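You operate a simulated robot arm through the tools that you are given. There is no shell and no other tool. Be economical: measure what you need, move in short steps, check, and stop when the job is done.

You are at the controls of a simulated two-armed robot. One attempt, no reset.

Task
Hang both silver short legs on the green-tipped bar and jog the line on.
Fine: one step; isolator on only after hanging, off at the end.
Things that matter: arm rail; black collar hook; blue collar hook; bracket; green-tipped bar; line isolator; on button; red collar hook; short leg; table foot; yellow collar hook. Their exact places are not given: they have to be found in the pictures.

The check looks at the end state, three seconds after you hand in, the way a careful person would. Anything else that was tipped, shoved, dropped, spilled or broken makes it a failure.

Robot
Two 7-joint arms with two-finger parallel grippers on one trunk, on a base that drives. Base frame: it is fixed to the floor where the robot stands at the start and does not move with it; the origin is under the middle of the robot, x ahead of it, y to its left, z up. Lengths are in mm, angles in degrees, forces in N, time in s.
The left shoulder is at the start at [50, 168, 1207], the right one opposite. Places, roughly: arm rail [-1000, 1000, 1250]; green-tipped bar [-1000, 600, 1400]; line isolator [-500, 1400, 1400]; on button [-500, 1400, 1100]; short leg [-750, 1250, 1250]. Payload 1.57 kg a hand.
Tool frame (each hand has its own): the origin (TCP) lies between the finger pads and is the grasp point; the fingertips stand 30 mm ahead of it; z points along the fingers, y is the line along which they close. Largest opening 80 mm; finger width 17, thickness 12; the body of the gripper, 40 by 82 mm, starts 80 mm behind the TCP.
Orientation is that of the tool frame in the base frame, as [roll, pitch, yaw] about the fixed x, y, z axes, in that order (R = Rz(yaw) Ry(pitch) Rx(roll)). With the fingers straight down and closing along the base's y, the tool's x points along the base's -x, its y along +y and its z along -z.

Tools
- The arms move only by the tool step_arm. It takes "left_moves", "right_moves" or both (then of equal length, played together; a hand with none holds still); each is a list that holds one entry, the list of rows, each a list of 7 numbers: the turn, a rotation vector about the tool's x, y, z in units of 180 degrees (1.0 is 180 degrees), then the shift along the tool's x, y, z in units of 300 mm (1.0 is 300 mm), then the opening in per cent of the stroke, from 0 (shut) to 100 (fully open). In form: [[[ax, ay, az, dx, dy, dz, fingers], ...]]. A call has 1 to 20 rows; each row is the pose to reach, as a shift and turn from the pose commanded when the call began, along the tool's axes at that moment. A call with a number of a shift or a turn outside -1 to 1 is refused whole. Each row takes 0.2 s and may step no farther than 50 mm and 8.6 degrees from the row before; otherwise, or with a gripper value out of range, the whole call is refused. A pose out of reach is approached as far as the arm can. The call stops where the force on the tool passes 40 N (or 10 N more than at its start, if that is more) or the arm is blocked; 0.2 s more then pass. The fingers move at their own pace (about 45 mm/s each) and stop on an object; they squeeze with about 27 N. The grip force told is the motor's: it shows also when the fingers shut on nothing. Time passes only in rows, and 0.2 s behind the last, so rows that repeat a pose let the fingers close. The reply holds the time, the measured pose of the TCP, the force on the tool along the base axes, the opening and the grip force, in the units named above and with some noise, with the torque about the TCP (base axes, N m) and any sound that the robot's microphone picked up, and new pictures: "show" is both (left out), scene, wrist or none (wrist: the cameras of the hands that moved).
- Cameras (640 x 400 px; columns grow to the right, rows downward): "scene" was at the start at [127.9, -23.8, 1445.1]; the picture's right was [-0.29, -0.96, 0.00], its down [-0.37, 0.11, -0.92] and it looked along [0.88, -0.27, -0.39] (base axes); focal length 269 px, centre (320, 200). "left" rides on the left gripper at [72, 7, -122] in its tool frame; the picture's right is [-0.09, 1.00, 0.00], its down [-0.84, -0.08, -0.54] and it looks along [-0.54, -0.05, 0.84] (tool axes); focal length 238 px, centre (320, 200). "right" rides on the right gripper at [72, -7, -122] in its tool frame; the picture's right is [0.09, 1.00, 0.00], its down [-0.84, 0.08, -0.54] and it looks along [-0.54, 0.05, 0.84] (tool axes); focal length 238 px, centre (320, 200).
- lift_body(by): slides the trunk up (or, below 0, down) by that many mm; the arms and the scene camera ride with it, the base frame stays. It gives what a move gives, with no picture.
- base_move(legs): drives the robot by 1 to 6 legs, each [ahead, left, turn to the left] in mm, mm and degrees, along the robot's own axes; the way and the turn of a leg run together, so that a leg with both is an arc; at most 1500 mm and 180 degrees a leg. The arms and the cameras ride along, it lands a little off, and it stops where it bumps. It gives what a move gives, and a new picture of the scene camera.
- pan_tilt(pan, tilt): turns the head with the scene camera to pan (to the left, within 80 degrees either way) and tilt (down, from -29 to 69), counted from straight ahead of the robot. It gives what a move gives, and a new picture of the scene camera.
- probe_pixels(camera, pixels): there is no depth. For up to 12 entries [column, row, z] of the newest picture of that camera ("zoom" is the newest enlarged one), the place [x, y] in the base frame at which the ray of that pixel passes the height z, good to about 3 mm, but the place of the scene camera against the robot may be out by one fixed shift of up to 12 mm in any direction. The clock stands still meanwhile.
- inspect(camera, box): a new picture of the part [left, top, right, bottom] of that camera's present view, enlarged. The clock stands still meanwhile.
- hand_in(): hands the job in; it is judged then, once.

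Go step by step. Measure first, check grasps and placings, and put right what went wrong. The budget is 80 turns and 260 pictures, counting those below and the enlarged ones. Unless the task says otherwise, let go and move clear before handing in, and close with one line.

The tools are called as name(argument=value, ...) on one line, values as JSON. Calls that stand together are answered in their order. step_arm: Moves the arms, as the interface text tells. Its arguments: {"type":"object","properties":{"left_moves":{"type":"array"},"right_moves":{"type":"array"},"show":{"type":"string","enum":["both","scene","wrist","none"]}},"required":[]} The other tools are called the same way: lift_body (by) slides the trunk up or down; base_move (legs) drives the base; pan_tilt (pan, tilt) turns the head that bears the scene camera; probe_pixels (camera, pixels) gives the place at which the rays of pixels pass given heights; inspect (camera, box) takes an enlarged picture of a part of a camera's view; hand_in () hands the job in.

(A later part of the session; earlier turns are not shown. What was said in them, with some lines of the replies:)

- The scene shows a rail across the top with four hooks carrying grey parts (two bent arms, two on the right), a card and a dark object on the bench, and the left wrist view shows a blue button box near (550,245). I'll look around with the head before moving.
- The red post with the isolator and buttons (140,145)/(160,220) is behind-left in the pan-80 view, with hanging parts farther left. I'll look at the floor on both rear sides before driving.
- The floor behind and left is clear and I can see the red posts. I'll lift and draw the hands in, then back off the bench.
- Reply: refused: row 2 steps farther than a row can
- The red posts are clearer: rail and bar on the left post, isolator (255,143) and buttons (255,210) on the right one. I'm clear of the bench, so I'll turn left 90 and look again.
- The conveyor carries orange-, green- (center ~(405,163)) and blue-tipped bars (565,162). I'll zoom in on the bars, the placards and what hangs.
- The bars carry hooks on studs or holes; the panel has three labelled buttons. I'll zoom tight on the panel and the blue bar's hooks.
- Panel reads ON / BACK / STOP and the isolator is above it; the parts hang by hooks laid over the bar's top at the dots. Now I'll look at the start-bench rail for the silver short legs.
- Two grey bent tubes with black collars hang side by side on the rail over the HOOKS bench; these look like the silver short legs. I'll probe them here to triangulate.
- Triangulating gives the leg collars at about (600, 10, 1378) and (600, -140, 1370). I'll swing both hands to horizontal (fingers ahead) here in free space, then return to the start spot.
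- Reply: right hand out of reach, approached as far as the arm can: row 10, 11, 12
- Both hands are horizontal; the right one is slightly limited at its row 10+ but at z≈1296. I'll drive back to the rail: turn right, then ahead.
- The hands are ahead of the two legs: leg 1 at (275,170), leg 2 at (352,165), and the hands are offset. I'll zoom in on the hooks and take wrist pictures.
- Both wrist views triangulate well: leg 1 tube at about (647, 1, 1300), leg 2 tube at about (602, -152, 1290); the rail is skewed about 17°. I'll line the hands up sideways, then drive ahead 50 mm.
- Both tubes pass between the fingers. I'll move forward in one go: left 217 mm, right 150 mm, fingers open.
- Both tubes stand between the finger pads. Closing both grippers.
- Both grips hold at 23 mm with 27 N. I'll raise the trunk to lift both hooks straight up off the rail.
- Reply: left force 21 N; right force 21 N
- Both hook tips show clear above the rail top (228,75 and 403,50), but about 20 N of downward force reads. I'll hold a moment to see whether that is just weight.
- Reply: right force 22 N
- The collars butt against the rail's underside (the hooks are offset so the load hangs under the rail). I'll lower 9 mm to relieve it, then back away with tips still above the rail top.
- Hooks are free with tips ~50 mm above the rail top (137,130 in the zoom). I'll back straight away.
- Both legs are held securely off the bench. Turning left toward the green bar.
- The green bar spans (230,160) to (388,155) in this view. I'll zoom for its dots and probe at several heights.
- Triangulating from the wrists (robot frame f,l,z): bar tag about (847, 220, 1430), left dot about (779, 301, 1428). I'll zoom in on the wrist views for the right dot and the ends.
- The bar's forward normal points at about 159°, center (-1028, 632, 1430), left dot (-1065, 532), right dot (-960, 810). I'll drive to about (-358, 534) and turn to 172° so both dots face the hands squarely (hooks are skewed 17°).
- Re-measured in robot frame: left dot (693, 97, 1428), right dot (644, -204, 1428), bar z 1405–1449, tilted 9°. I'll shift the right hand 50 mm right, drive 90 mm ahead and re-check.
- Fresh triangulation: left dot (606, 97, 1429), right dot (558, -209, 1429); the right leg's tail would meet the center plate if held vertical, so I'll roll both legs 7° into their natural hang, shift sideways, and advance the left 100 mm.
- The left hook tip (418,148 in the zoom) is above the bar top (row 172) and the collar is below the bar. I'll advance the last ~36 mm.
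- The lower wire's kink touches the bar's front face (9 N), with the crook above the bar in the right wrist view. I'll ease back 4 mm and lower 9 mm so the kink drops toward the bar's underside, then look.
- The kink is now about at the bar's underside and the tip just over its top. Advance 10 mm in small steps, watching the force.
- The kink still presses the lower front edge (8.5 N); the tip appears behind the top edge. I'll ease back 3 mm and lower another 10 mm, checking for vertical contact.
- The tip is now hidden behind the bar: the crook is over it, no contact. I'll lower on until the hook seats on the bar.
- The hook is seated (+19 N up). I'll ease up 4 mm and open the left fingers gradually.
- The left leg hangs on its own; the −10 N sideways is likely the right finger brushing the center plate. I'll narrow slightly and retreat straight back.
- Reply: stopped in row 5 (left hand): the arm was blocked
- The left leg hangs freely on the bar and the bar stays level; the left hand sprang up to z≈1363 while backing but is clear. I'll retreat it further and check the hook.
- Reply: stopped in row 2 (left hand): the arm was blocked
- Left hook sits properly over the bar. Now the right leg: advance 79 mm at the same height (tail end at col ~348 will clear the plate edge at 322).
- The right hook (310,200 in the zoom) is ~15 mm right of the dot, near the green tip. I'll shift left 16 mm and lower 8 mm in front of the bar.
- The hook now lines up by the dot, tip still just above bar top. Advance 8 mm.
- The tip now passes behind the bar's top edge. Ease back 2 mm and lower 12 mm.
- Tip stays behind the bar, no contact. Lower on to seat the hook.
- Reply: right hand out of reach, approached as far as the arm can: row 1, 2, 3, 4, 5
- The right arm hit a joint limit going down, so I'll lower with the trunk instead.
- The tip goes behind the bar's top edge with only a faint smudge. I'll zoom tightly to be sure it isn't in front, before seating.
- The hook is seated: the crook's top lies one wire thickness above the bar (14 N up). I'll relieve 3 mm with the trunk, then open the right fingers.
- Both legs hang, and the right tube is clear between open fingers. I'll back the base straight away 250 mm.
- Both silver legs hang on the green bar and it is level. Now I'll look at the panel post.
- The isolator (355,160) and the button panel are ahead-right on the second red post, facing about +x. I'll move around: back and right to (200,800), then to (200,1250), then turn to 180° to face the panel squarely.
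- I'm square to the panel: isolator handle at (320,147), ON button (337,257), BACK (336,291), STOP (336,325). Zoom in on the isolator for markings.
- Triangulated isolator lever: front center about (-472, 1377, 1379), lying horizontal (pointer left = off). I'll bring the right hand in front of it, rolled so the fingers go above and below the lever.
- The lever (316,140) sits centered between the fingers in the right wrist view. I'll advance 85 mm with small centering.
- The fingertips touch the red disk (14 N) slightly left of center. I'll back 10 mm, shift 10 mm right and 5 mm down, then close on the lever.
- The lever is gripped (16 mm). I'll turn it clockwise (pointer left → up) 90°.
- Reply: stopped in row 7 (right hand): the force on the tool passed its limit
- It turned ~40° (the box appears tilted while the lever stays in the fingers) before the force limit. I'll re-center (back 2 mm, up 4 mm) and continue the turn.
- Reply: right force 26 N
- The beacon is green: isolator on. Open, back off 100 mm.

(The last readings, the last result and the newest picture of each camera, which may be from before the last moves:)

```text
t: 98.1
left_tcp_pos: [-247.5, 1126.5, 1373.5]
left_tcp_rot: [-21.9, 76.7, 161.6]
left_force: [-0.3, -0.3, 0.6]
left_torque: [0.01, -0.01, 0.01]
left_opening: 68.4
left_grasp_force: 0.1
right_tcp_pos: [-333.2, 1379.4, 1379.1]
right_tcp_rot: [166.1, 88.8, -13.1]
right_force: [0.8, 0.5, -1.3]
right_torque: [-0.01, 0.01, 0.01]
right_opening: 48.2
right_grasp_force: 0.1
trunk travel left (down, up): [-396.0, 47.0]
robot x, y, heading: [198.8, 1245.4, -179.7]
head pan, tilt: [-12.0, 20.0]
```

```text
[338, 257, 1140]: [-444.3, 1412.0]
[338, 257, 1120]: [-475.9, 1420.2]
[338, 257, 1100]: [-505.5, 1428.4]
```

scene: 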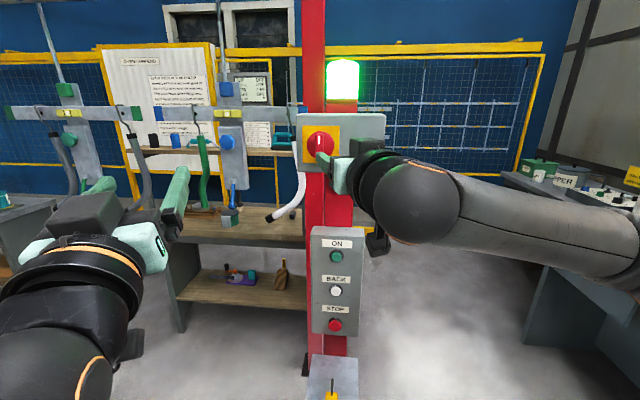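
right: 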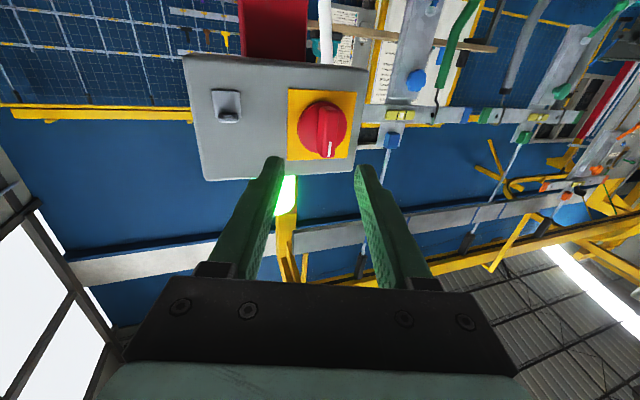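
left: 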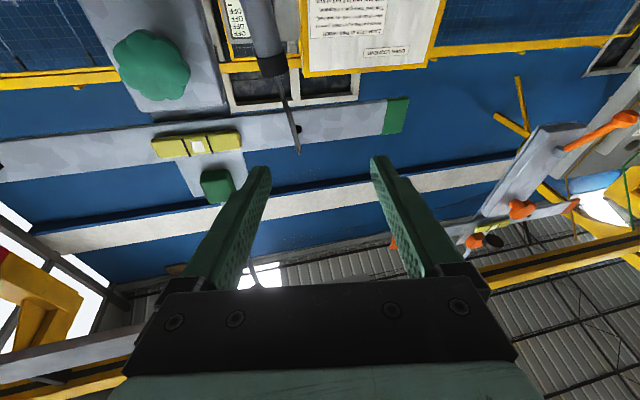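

The lever is vertical and my hand is clear. Now lower the right hand, closed, in front of the ON button (about (-475, 1417, 1122)).

step_arm(right_moves=[[[0, 0, 0, 0.14, -0.02, 0, 0], [0, 0, 0, 0.28, -0.04, 0, 0], [0, 0, 0, 0.42, -0.06, 0, 0], [0, 0, 0, 0.56, -0.08, 0, 0], [0, 0, 0, 0.7, -0.1, 0, 0], [0, 0, 0, 0.84, -0.12, 0, 0], [0, 0, 0, 0.84, -0.12, 0, 0]]])

```text
t: 99.7
left_tcp_pos: [-248.3, 1127.1, 1374.1]
left_tcp_rot: [-21.9, 76.7, 161.5]
left_force: [0.4, 0.0, -0.6]
left_torque: [0.0, 0.02, -0.01]
left_opening: 68.2
left_grasp_force: 0.1
right_tcp_pos: [-313.9, 1352.1, 1159.3]
right_tcp_rot: [167.7, 88.7, -11.8]
right_force: [0.4, -0.1, -0.1]
right_torque: [0.01, 0.01, -0.02]
right_opening: 0.0
right_grasp_force: 20.8
right hand out of reach, approached as far as the arm can: row 4, 5, 6, 7
trunk travel left (down, up): [-396.0, 47.0]
robot x, y, heading: [197.8, 1245.2, -179.8]
head pan, tilt: [-12.0, 20.0]
```

scene: 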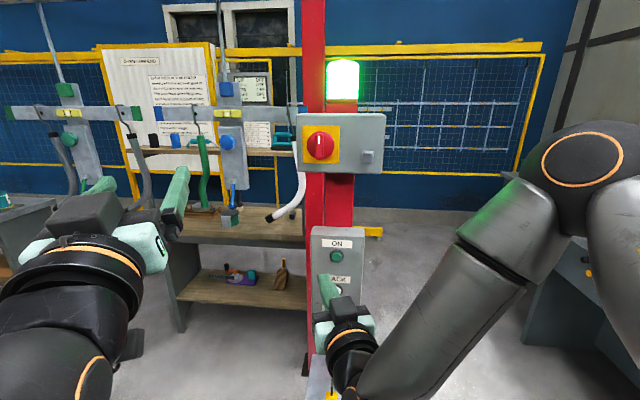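
right: 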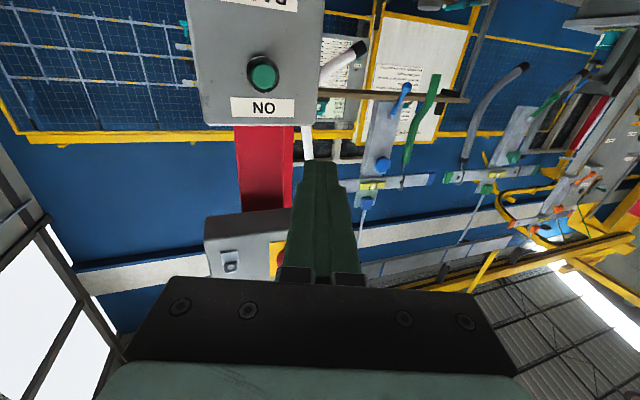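

The arm bottoms out at z≈1159, so I'll use the trunk. Triangulated ON button: (-479, 1418, 1118). Lower the trunk 41 mm, shift right 66 mm and advance 100 mm.

lift_body(by=-41)

step_arm(right_moves=[[[0, 0, 0, 0, -0.11, 0.02, 0], [0, 0, 0, 0, -0.22, 0.08, 0], [0, 0, 0, 0, -0.22, 0.2, 0], [0, 0, 0, 0, -0.22, 0.33, 0], [0, 0, 0, 0, -0.22, 0.33, 0]]])

```text
t: 100.5
left_tcp_pos: [-247.3, 1126.8, 1332.9]
left_tcp_rot: [-22.0, 76.7, 161.6]
left_force: [-0.1, 0.0, -0.3]
left_torque: [0.02, 0.0, 0.02]
left_opening: 68.2
left_grasp_force: 0.1
right_tcp_pos: [-313.4, 1351.8, 1118.6]
right_tcp_rot: [168.6, 88.7, -10.8]
right_force: [0.3, 0.4, -0.1]
right_torque: [0.0, 0.05, 0.0]
right_opening: 0.0
right_grasp_force: 21.6
trunk travel left (down, up): [-355.0, 88.0]
robot x, y, heading: [200.9, 1242.3, -179.7]
head pan, tilt: [-12.0, 20.0]
```

```text
t: 101.7
left_tcp_pos: [-247.2, 1127.1, 1333.5]
left_tcp_rot: [-22.0, 76.8, 161.7]
left_force: [0.0, -0.7, -1.1]
left_torque: [-0.03, 0.0, 0.03]
left_opening: 68.2
left_grasp_force: 0.1
right_tcp_pos: [-401.7, 1368.0, 1154.5]
right_tcp_rot: [175.1, 87.7, -5.7]
right_force: [0.4, -0.6, 0.2]
right_torque: [0.01, 0.01, 0.02]
right_opening: 0.0
right_grasp_force: 21.6
right hand out of reach, approached as far as the arm can: row 1, 2, 3, 4, 5
trunk travel left (down, up): [-355.0, 88.0]
robot x, y, heading: [192.9, 1247.6, -179.8]
head pan, tilt: [-12.0, 20.0]
```

scene: 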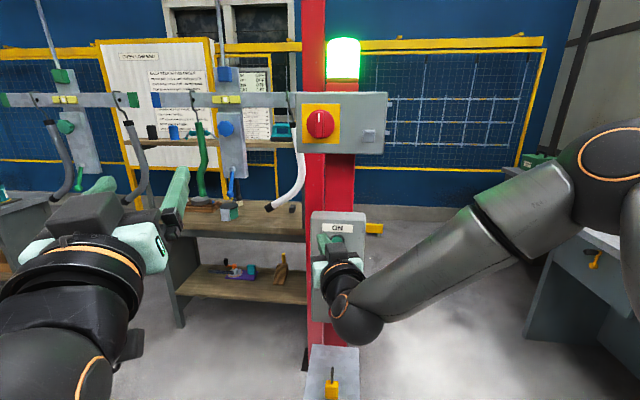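
right: 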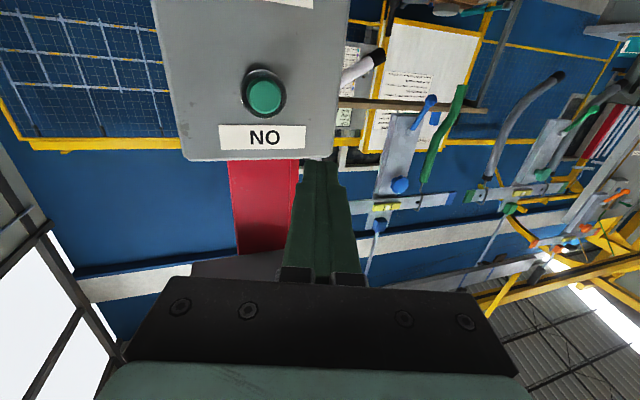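

The right arm is at a joint limit, so I'll use the trunk and base: down 37 mm and base 50 mm right, then re-measure.

lift_body(by=-37)

base_move(legs=[[0, -50, 0]])

inspect(camera="right", box=[0, 0, 640, 400])

```text
t: 102.5
left_tcp_pos: [-248.6, 1127.8, 1297.6]
left_tcp_rot: [-22.0, 76.7, 161.5]
left_force: [-0.1, -0.2, 0.1]
left_torque: [-0.01, 0.04, 0.03]
left_opening: 68.1
left_grasp_force: 0.1
right_tcp_pos: [-400.8, 1367.0, 1118.9]
right_tcp_rot: [174.4, 87.8, -6.4]
right_force: [0.3, 0.0, -0.2]
right_torque: [-0.03, 0.0, 0.0]
right_opening: 0.0
right_grasp_force: 21.2
trunk travel left (down, up): [-318.0, 125.0]
robot x, y, heading: [198.6, 1242.4, -179.6]
head pan, tilt: [-12.0, 20.0]
```

```text
t: 103.5
left_tcp_pos: [-248.6, 1179.4, 1296.3]
left_tcp_rot: [-21.8, 76.8, 161.7]
left_force: [1.2, 0.7, 0.4]
left_torque: [0.03, -0.02, 0.05]
left_opening: 68.1
left_grasp_force: 0.1
right_tcp_pos: [-401.5, 1419.4, 1117.7]
right_tcp_rot: [173.4, 87.7, -7.4]
right_force: [0.3, 0.1, 0.0]
right_torque: [0.0, -0.01, 0.02]
right_opening: 0.1
right_grasp_force: 21.4
trunk travel left (down, up): [-318.0, 125.0]
robot x, y, heading: [197.1, 1296.2, -179.6]
head pan, tilt: [-12.0, 20.0]
```

scene: 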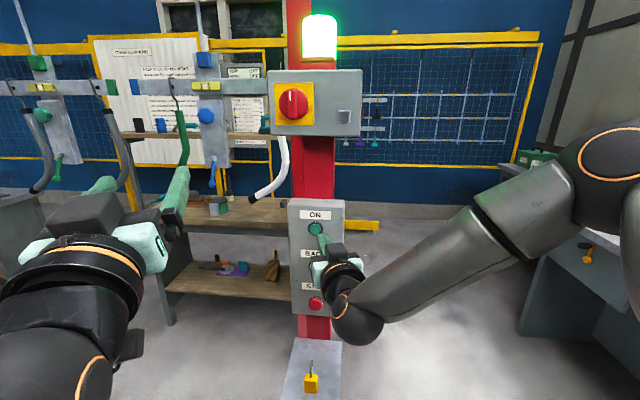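

```text
1.00 times, centred on (320, 200) of right
```

zoom: 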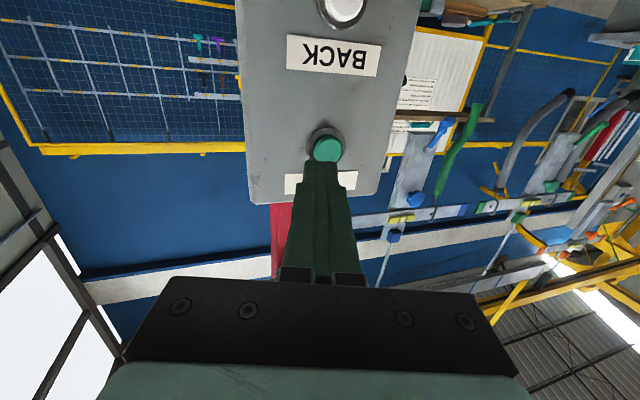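

Fingertips line up with the button (wrist px (325,148); predicted (1415,1116) vs tip (1419,1116)). I'll advance 42 mm to just short of contact.

step_arm(right_moves=[[[0, 0, 0, 0, 0.01, 0.07, 0], [0, 0, 0, 0, 0.013, 0.14, 0], [0, 0, 0, 0, 0.013, 0.14, 0]]], show="wrist")

inspect(camera="scene", box=[270, 190, 370, 270])

```text
t: 104.2
left_tcp_pos: [-246.2, 1178.9, 1297.8]
left_tcp_rot: [-21.7, 76.7, 162.0]
left_force: [-0.2, 0.0, 0.4]
left_torque: [0.0, 0.02, 0.0]
left_opening: 68.0
left_grasp_force: 0.2
right_tcp_pos: [-441.7, 1415.1, 1116.5]
right_tcp_rot: [175.5, 87.7, -5.4]
right_force: [16.3, 1.2, -1.3]
right_torque: [-0.02, -0.05, -0.26]
right_opening: 0.2
right_grasp_force: 21.6
trunk travel left (down, up): [-318.0, 125.0]
robot x, y, heading: [200.7, 1295.0, -179.5]
head pan, tilt: [-12.0, 20.0]
```

right: 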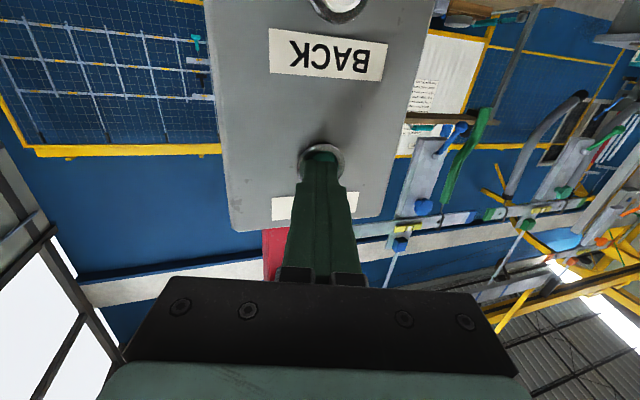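

```text
5.00 times, centred on (320, 230) of scene
```

zoom: 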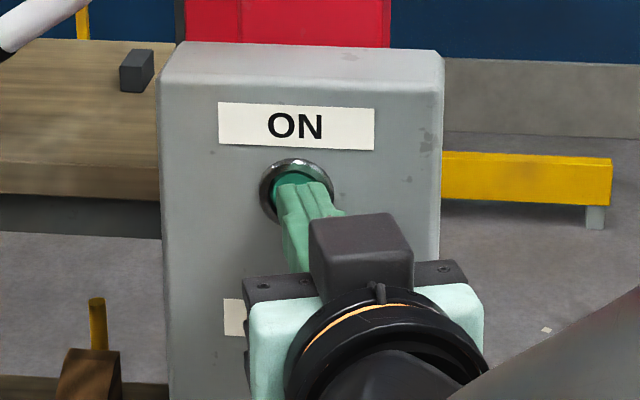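

The finger is on the button with 16 N; it may already be pressed. I'll retreat right away and see whether the line stepped.

step_arm(right_moves=[[[0, 0, 0, 0, 0, -0.07, 0], [0, 0, 0, 0, 0, -0.2, 0], [0, 0, 0, 0, 0, -0.2, 0]]], show="scene")

```text
t: 105.0
left_tcp_pos: [-249.1, 1176.6, 1296.7]
left_tcp_rot: [-21.9, 76.8, 161.6]
left_force: [-0.4, 0.0, 0.4]
left_torque: [-0.01, 0.0, -0.02]
left_opening: 67.9
left_grasp_force: 0.0
right_tcp_pos: [-384.3, 1414.4, 1118.7]
right_tcp_rot: [174.6, 87.9, -6.3]
right_force: [-0.2, 0.4, -0.3]
right_torque: [-0.04, -0.01, -0.01]
right_opening: 0.2
right_grasp_force: 21.6
trunk travel left (down, up): [-318.0, 125.0]
robot x, y, heading: [198.5, 1294.5, -179.5]
head pan, tilt: [-12.0, 20.0]
```

scene: 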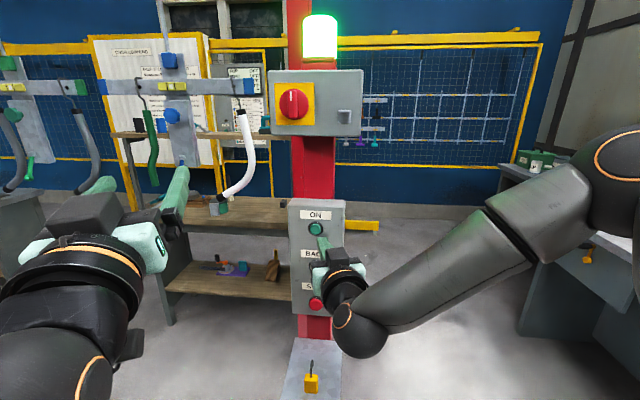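

The line is moving (blue bar shifted left from 205 to 172). I'll wait and watch that it stops after one step.

step_arm(right_moves=[[[0, 0, 0, 0, 0, 0, 0], [0, 0, 0, 0, 0, 0, 0], [0, 0, 0, 0, 0, 0, 0], [0, 0, 0, 0, 0, 0, 0], [0, 0, 0, 0, 0, 0, 0]]], show="scene")

step_arm(right_moves=[[[0, 0, 0, 0, 0, 0, 0], [0, 0, 0, 0, 0, 0, 0], [0, 0, 0, 0, 0, 0, 0], [0, 0, 0, 0, 0, 0, 0], [0, 0, 0, 0, 0, 0, 0]]], show="scene")

```text
t: 106.2
left_tcp_pos: [-247.1, 1178.6, 1295.6]
left_tcp_rot: [-21.9, 76.8, 161.7]
left_force: [0.5, 0.3, 0.0]
left_torque: [-0.01, -0.01, 0.03]
left_opening: 67.9
left_grasp_force: 0.0
right_tcp_pos: [-382.6, 1415.4, 1118.7]
right_tcp_rot: [174.7, 87.6, -6.1]
right_force: [0.6, 0.3, 0.7]
right_torque: [0.01, -0.01, -0.01]
right_opening: 0.0
right_grasp_force: 20.8
trunk travel left (down, up): [-318.0, 125.0]
robot x, y, heading: [196.4, 1292.7, -179.6]
head pan, tilt: [-12.0, 20.0]
```

scene: 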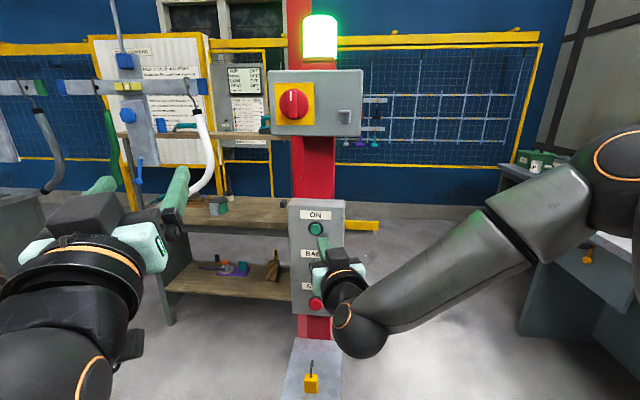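

```text
t: 107.5
left_tcp_pos: [-248.5, 1178.3, 1296.0]
left_tcp_rot: [-21.9, 76.9, 161.7]
left_force: [-0.5, 0.2, -1.0]
left_torque: [-0.01, -0.02, -0.01]
left_opening: 68.0
left_grasp_force: 0.0
right_tcp_pos: [-382.8, 1415.1, 1120.0]
right_tcp_rot: [174.5, 87.7, -6.3]
right_force: [0.2, 0.5, 0.4]
right_torque: [0.01, 0.02, -0.01]
right_opening: 0.0
right_grasp_force: 21.2
trunk travel left (down, up): [-318.0, 125.0]
robot x, y, heading: [200.5, 1294.7, -179.7]
head pan, tilt: [-12.0, 20.0]
```

scene: 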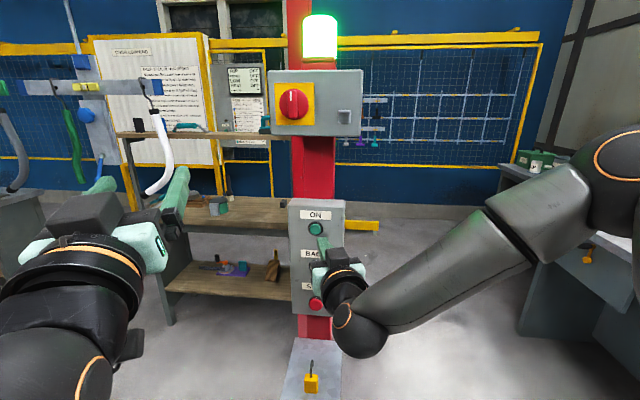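

Still moving about 38 px per 1.2 s; one pitch (~168 px, the blue bar reaching the green bar's old place at col ~40) should finish around t≈109.5. Keep watching.

step_arm(right_moves=[[[0, 0, 0, 0, 0, 0, 0], [0, 0, 0, 0, 0, 0, 0], [0, 0, 0, 0, 0, 0, 0], [0, 0, 0, 0, 0, 0, 0], [0, 0, 0, 0, 0, 0, 0], [0, 0, 0, 0, 0, 0, 0]]], show="scene")

step_arm(right_moves=[[[0, 0, 0, 0, 0, 0, 0], [0, 0, 0, 0, 0, 0, 0], [0, 0, 0, 0, 0, 0, 0], [0, 0, 0, 0, 0, 0, 0], [0, 0, 0, 0, 0, 0, 0]]], show="scene")

```text
t: 108.8
left_tcp_pos: [-247.4, 1178.7, 1296.4]
left_tcp_rot: [-21.8, 76.8, 161.5]
left_force: [-0.1, 0.8, 0.1]
left_torque: [0.04, 0.0, 0.03]
left_opening: 68.2
left_grasp_force: 0.0
right_tcp_pos: [-383.6, 1414.6, 1119.0]
right_tcp_rot: [174.7, 87.7, -6.2]
right_force: [0.6, 0.2, 0.6]
right_torque: [0.01, -0.02, 0.0]
right_opening: 0.1
right_grasp_force: 21.6
trunk travel left (down, up): [-318.0, 125.0]
robot x, y, heading: [198.0, 1296.0, -179.7]
head pan, tilt: [-12.0, 20.0]
```

scene: 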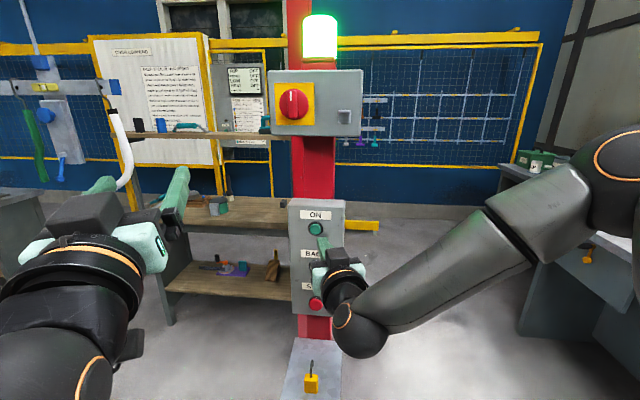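

```text
t: 110.0
left_tcp_pos: [-248.5, 1178.2, 1295.8]
left_tcp_rot: [-22.0, 76.8, 161.6]
left_force: [-0.9, 0.1, 0.1]
left_torque: [-0.02, 0.0, -0.01]
left_opening: 68.3
left_grasp_force: 0.1
right_tcp_pos: [-383.9, 1416.3, 1119.3]
right_tcp_rot: [174.6, 87.7, -6.3]
right_force: [-0.1, -0.7, 0.6]
right_torque: [-0.01, 0.05, 0.0]
right_opening: 0.0
right_grasp_force: 21.6
trunk travel left (down, up): [-318.0, 125.0]
robot x, y, heading: [199.0, 1298.8, -179.6]
head pan, tilt: [-12.0, 20.0]
```

scene: 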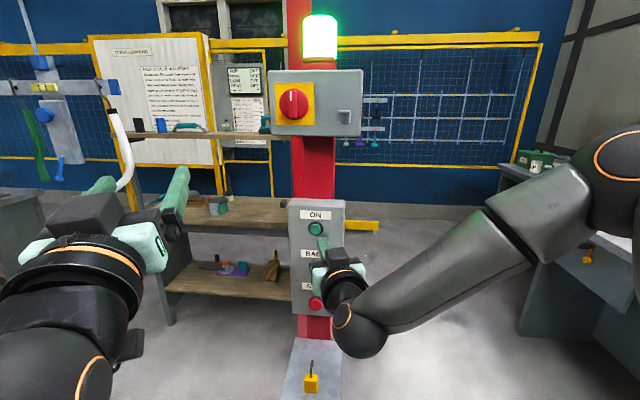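

The line has stopped exactly one pitch on (blue bar now at col ~40, where the green one was). Now go back to the isolator: retreat, trunk up, hand up and open.

step_arm(right_moves=[[[0, 0, 0, 0, 0, -0.1, 0], [0, 0, 0, 0, 0, -0.2, 0]]], show="none")

lift_body(by=78)

step_arm(right_moves=[[[0, -0.006, 0, -0.12, 0.025, 0, 0], [0, -0.013, 0, -0.24, 0.05, 0, 30], [0, -0.013, 0, -0.36, 0.075, 0, 50], [0, -0.013, 0, -0.48, 0.1, 0, 50], [0, -0.013, 0, -0.603, 0.12, 0, 50], [0, -0.013, 0, -0.603, 0.12, 0, 50]]])

```text
t: 110.7
left_tcp_pos: [-247.4, 1179.2, 1295.6]
left_tcp_rot: [-21.8, 76.8, 161.6]
left_force: [0.6, -0.2, 1.0]
left_torque: [0.01, 0.0, -0.03]
left_opening: 68.2
left_grasp_force: 0.0
right_tcp_pos: [-321.8, 1414.6, 1120.1]
right_tcp_rot: [175.3, 87.8, -5.5]
right_force: [-0.6, -0.3, -0.7]
right_torque: [0.01, -0.03, 0.0]
right_opening: 0.0
right_grasp_force: 21.5
trunk travel left (down, up): [-318.0, 125.0]
robot x, y, heading: [194.4, 1298.3, -179.6]
head pan, tilt: [-12.0, 20.0]
```

```text
t: 111.8
left_tcp_pos: [-247.9, 1176.9, 1373.6]
left_tcp_rot: [-21.9, 76.9, 161.6]
left_force: [0.3, 0.0, -0.3]
left_torque: [0.01, -0.01, 0.0]
left_opening: 68.0
left_grasp_force: 0.1
right_tcp_pos: [-323.2, 1414.1, 1198.3]
right_tcp_rot: [174.6, 87.7, -6.3]
right_force: [0.2, -0.5, 0.9]
right_torque: [-0.03, 0.01, 0.0]
right_opening: 0.0
right_grasp_force: 21.2
trunk travel left (down, up): [-396.0, 47.0]
robot x, y, heading: [199.2, 1294.0, -179.8]
head pan, tilt: [-12.0, 20.0]
```

```text
t: 113.2
left_tcp_pos: [-248.3, 1177.6, 1374.6]
left_tcp_rot: [-21.9, 76.7, 161.6]
left_force: [0.4, -0.7, -1.0]
left_torque: [0.02, 0.03, -0.01]
left_opening: 67.8
left_grasp_force: 0.1
right_tcp_pos: [-330.4, 1379.3, 1381.8]
right_tcp_rot: [71.0, 89.7, -109.8]
right_force: [0.0, 0.2, 0.1]
right_torque: [0.03, 0.04, 0.0]
right_opening: 40.3
right_grasp_force: 0.0
trunk travel left (down, up): [-396.0, 47.0]
robot x, y, heading: [195.4, 1289.9, -179.7]
head pan, tilt: [-12.0, 20.0]
```

scene: 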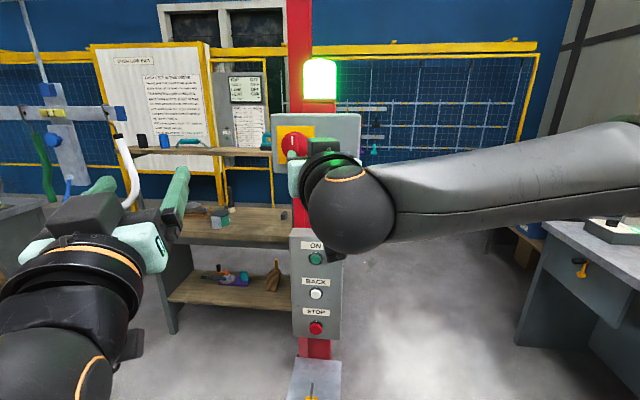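
right: 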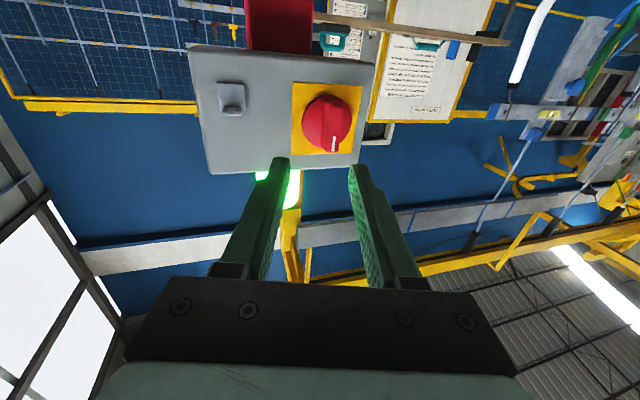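

The lever is vertical at wrist px (330,128), i.e. Y≈1370, Z≈1380. Shift 9 mm left, advance 102 mm, and close.

step_arm(right_moves=[[[0, 0, 0, 0, 0.03, 0.05, 50], [0, 0, 0, 0.003, 0.03, 0.15, 50], [0, 0, 0, 0.005, 0.03, 0.25, 50], [0, 0, 0, 0.005, 0.03, 0.34, 50], [0, 0, 0, 0.005, 0.03, 0.34, 50]]], show="wrist")

```text
t: 114.4
left_tcp_pos: [-246.2, 1178.9, 1374.7]
left_tcp_rot: [-21.9, 76.7, 161.7]
left_force: [-0.2, 0.3, 1.1]
left_torque: [-0.04, 0.0, 0.0]
left_opening: 68.3
left_grasp_force: 0.1
right_tcp_pos: [-431.3, 1370.2, 1379.0]
right_tcp_rot: [60.4, 89.9, -120.4]
right_force: [10.2, 1.1, -2.0]
right_torque: [-0.08, -0.02, -0.3]
right_opening: 41.0
right_grasp_force: 0.8
trunk travel left (down, up): [-396.0, 47.0]
robot x, y, heading: [199.7, 1295.8, -179.8]
head pan, tilt: [-12.0, 20.0]
```

right: 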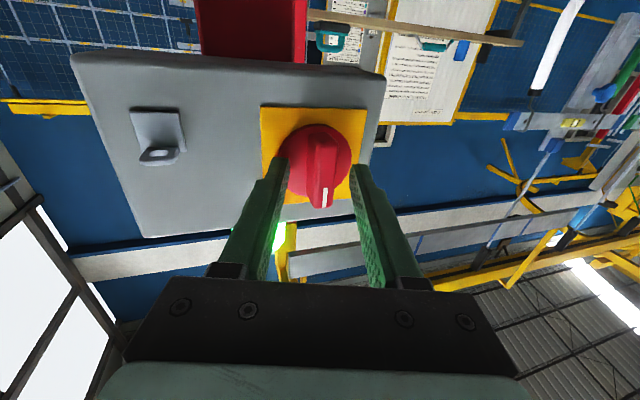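

Fingertips lightly touch the disk, lever centered. Back 3 mm, down 4 mm, close, then turn counter-clockwise 90°.

step_arm(right_moves=[[[0, 0, 0, 0.008, 0, -0.015, 50], [0, 0, 0, 0.013, 0, -0.015, 0], [0, 0, 0, 0.013, 0, -0.015, 0], [0, 0, 0, 0.013, 0, -0.015, 0], [0, 0, 0, 0.013, 0, -0.015, 0], [0, 0, -0.042, 0.013, 0, -0.015, 0], [0, 0, -0.083, 0.013, 0, -0.015, 0], [0, 0, -0.125, 0.013, 0, -0.015, 0], [0, 0, -0.167, 0.013, 0, -0.015, 0], [0, 0, -0.208, 0.013, 0, -0.015, 0], [0, 0, -0.25, 0.013, 0, -0.015, 0], [0, 0, -0.292, 0.013, 0, -0.015, 0], [0, 0, -0.333, 0.013, 0, -0.015, 0], [0, 0, -0.375, 0.013, 0, -0.015, 0], [0, 0, -0.417, 0.013, 0, -0.015, 0], [0, 0, -0.458, 0.013, 0, -0.015, 0], [0, 0, -0.5, 0.013, 0, -0.015, 0], [0, 0, -0.53, 0.013, 0, -0.015, 0], [0, 0, -0.53, 0.013, 0, -0.015, 0]]])

```text
t: 118.4
left_tcp_pos: [-245.5, 1179.0, 1375.4]
left_tcp_rot: [-21.6, 76.7, 161.9]
left_force: [0.2, -0.9, 0.0]
left_torque: [0.0, -0.03, -0.01]
left_opening: 68.0
left_grasp_force: 0.0
right_tcp_pos: [-426.3, 1372.9, 1379.3]
right_tcp_rot: [-89.3, -5.1, 88.9]
right_force: [-1.5, 4.6, 22.3]
right_torque: [-0.76, 0.34, 0.26]
right_opening: 17.1
right_grasp_force: 31.8
trunk travel left (down, up): [-396.0, 47.0]
robot x, y, heading: [198.3, 1292.7, -179.6]
head pan, tilt: [-12.0, 20.0]
```

scene: 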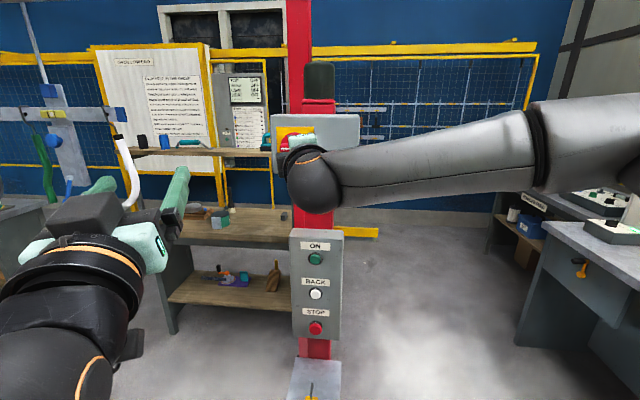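
right: 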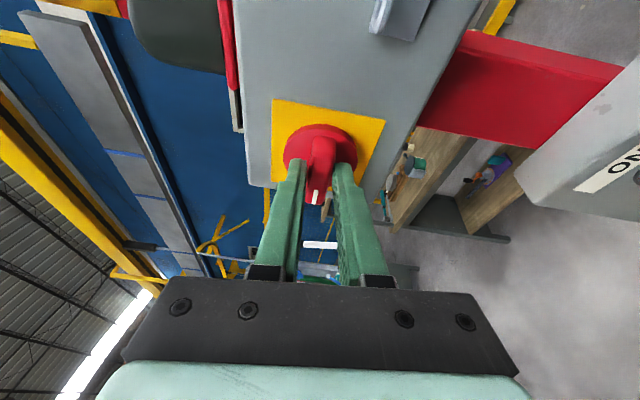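

The beacon is dark and the lever is horizontal again: isolator off. Open, back off, and check the lever and the line.

step_arm(right_moves=[[[0, 0, 0, 0, 0, 0, 55], [0, 0, 0, 0, 0, 0, 55], [0, 0, 0, 0, 0, 0, 55], [0, 0, 0, 0, 0, -0.1, 55], [0, 0, 0, 0, 0, -0.22, 55], [0, 0, 0, 0, 0, -0.35, 55]]], show="none")

base_move(legs=[[-100, 0, 0]])

pan_tilt(pan=20, tilt=12)

inspect(camera="scene", box=[100, 60, 400, 260])

```text
t: 119.8
left_tcp_pos: [-248.1, 1177.9, 1376.0]
left_tcp_rot: [-21.8, 76.8, 161.6]
left_force: [0.3, -0.9, 0.2]
left_torque: [0.06, -0.04, -0.02]
left_opening: 67.8
left_grasp_force: 0.0
right_tcp_pos: [-322.1, 1370.5, 1373.1]
right_tcp_rot: [-89.9, -5.2, 89.1]
right_force: [0.6, -1.0, 0.5]
right_torque: [0.01, 0.0, 0.03]
right_opening: 43.9
right_grasp_force: 0.1
trunk travel left (down, up): [-396.0, 47.0]
robot x, y, heading: [198.9, 1294.5, -179.5]
head pan, tilt: [-12.0, 20.0]
```

```text
t: 121.0
left_tcp_pos: [-148.4, 1180.0, 1374.7]
left_tcp_rot: [-21.9, 76.9, 161.4]
left_force: [0.2, 0.1, 0.5]
left_torque: [-0.04, -0.01, -0.03]
left_opening: 67.9
left_grasp_force: 0.1
right_tcp_pos: [-222.9, 1370.8, 1373.0]
right_tcp_rot: [-89.9, -5.2, 89.0]
right_force: [0.3, -0.3, 0.2]
right_torque: [0.04, 0.01, 0.0]
right_opening: 44.1
right_grasp_force: 0.0
trunk travel left (down, up): [-396.0, 47.0]
robot x, y, heading: [299.0, 1297.4, -179.8]
head pan, tilt: [-12.0, 20.0]
```

scene: 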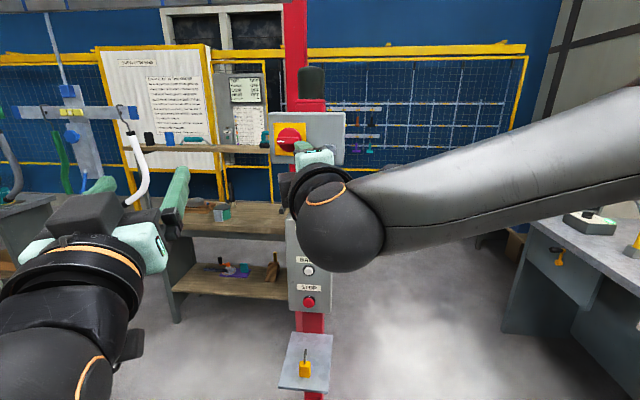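

```text
t: 121.9
left_tcp_pos: [-149.4, 1179.1, 1374.8]
left_tcp_rot: [-21.9, 76.8, 161.6]
left_force: [-0.8, -0.3, 0.3]
left_torque: [0.0, 0.01, -0.01]
left_opening: 67.9
left_grasp_force: 0.0
right_tcp_pos: [-223.0, 1370.8, 1372.0]
right_tcp_rot: [-89.8, -5.2, 89.1]
right_force: [0.7, 0.1, -0.3]
right_torque: [0.02, -0.03, 0.03]
right_opening: 44.1
right_grasp_force: 0.1
trunk travel left (down, up): [-396.0, 47.0]
robot x, y, heading: [296.6, 1294.6, -179.8]
head pan, tilt: [20.0, 12.0]
```

scene: 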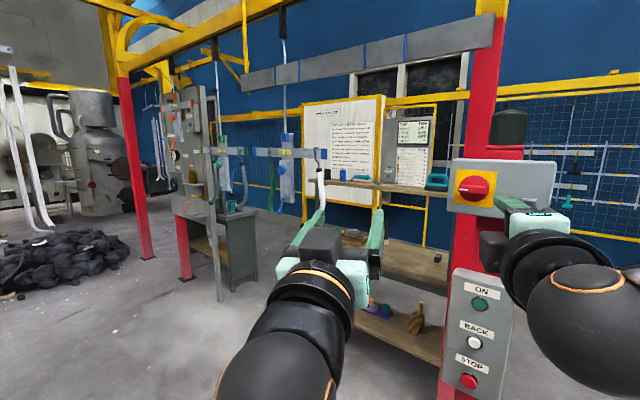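

```text
2.00 times, centred on (250, 160) of scene
```

zoom: 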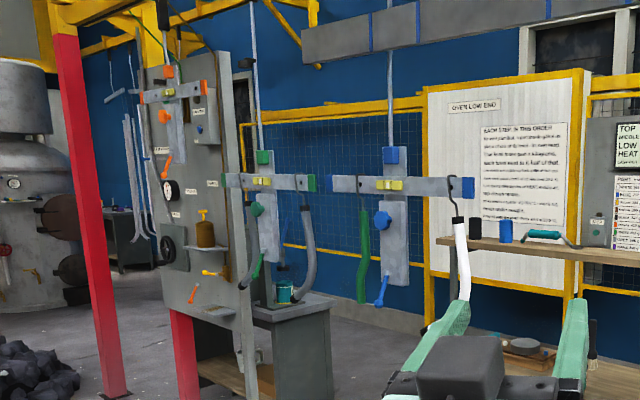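

Isolator horizontal (472,187), lamp off. The green bar moved one place left with a leg on its right; I'll zoom for the left leg.

inspect(camera="scene", box=[200, 120, 300, 230])

inspect(camera="scene", box=[445, 155, 525, 215])

```text
3.64 times, centred on (250, 175) of scene
```

zoom: 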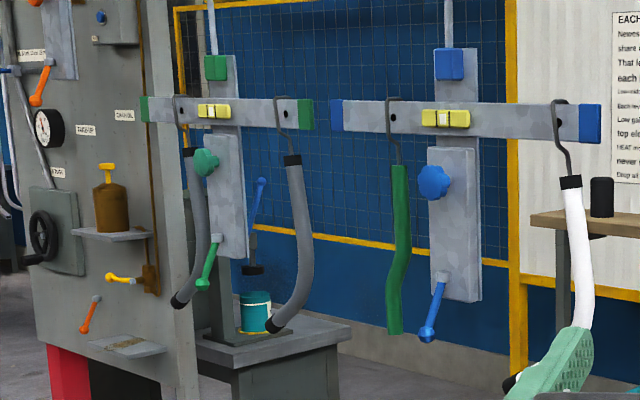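

```text
6.67 times, centred on (485, 185) of scene
```

zoom: 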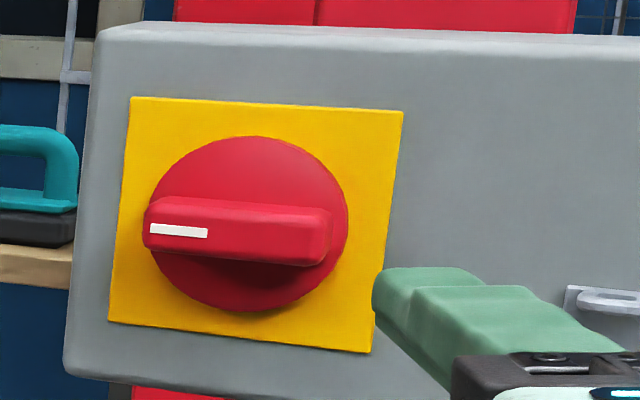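

The latest zooms show both silver legs on the green bar, one place further on. The white leg and green arm rail are still on the blue bar, and the isolator pointer is back at left with the lamp out, so I'm handing in.

hand_in()

```text
The job is handed in.
```

The job is handed in: both silver short legs hang on the green-tipped bar, the line has jogged on one step, and the isolator, switched on only after hanging, is off again.
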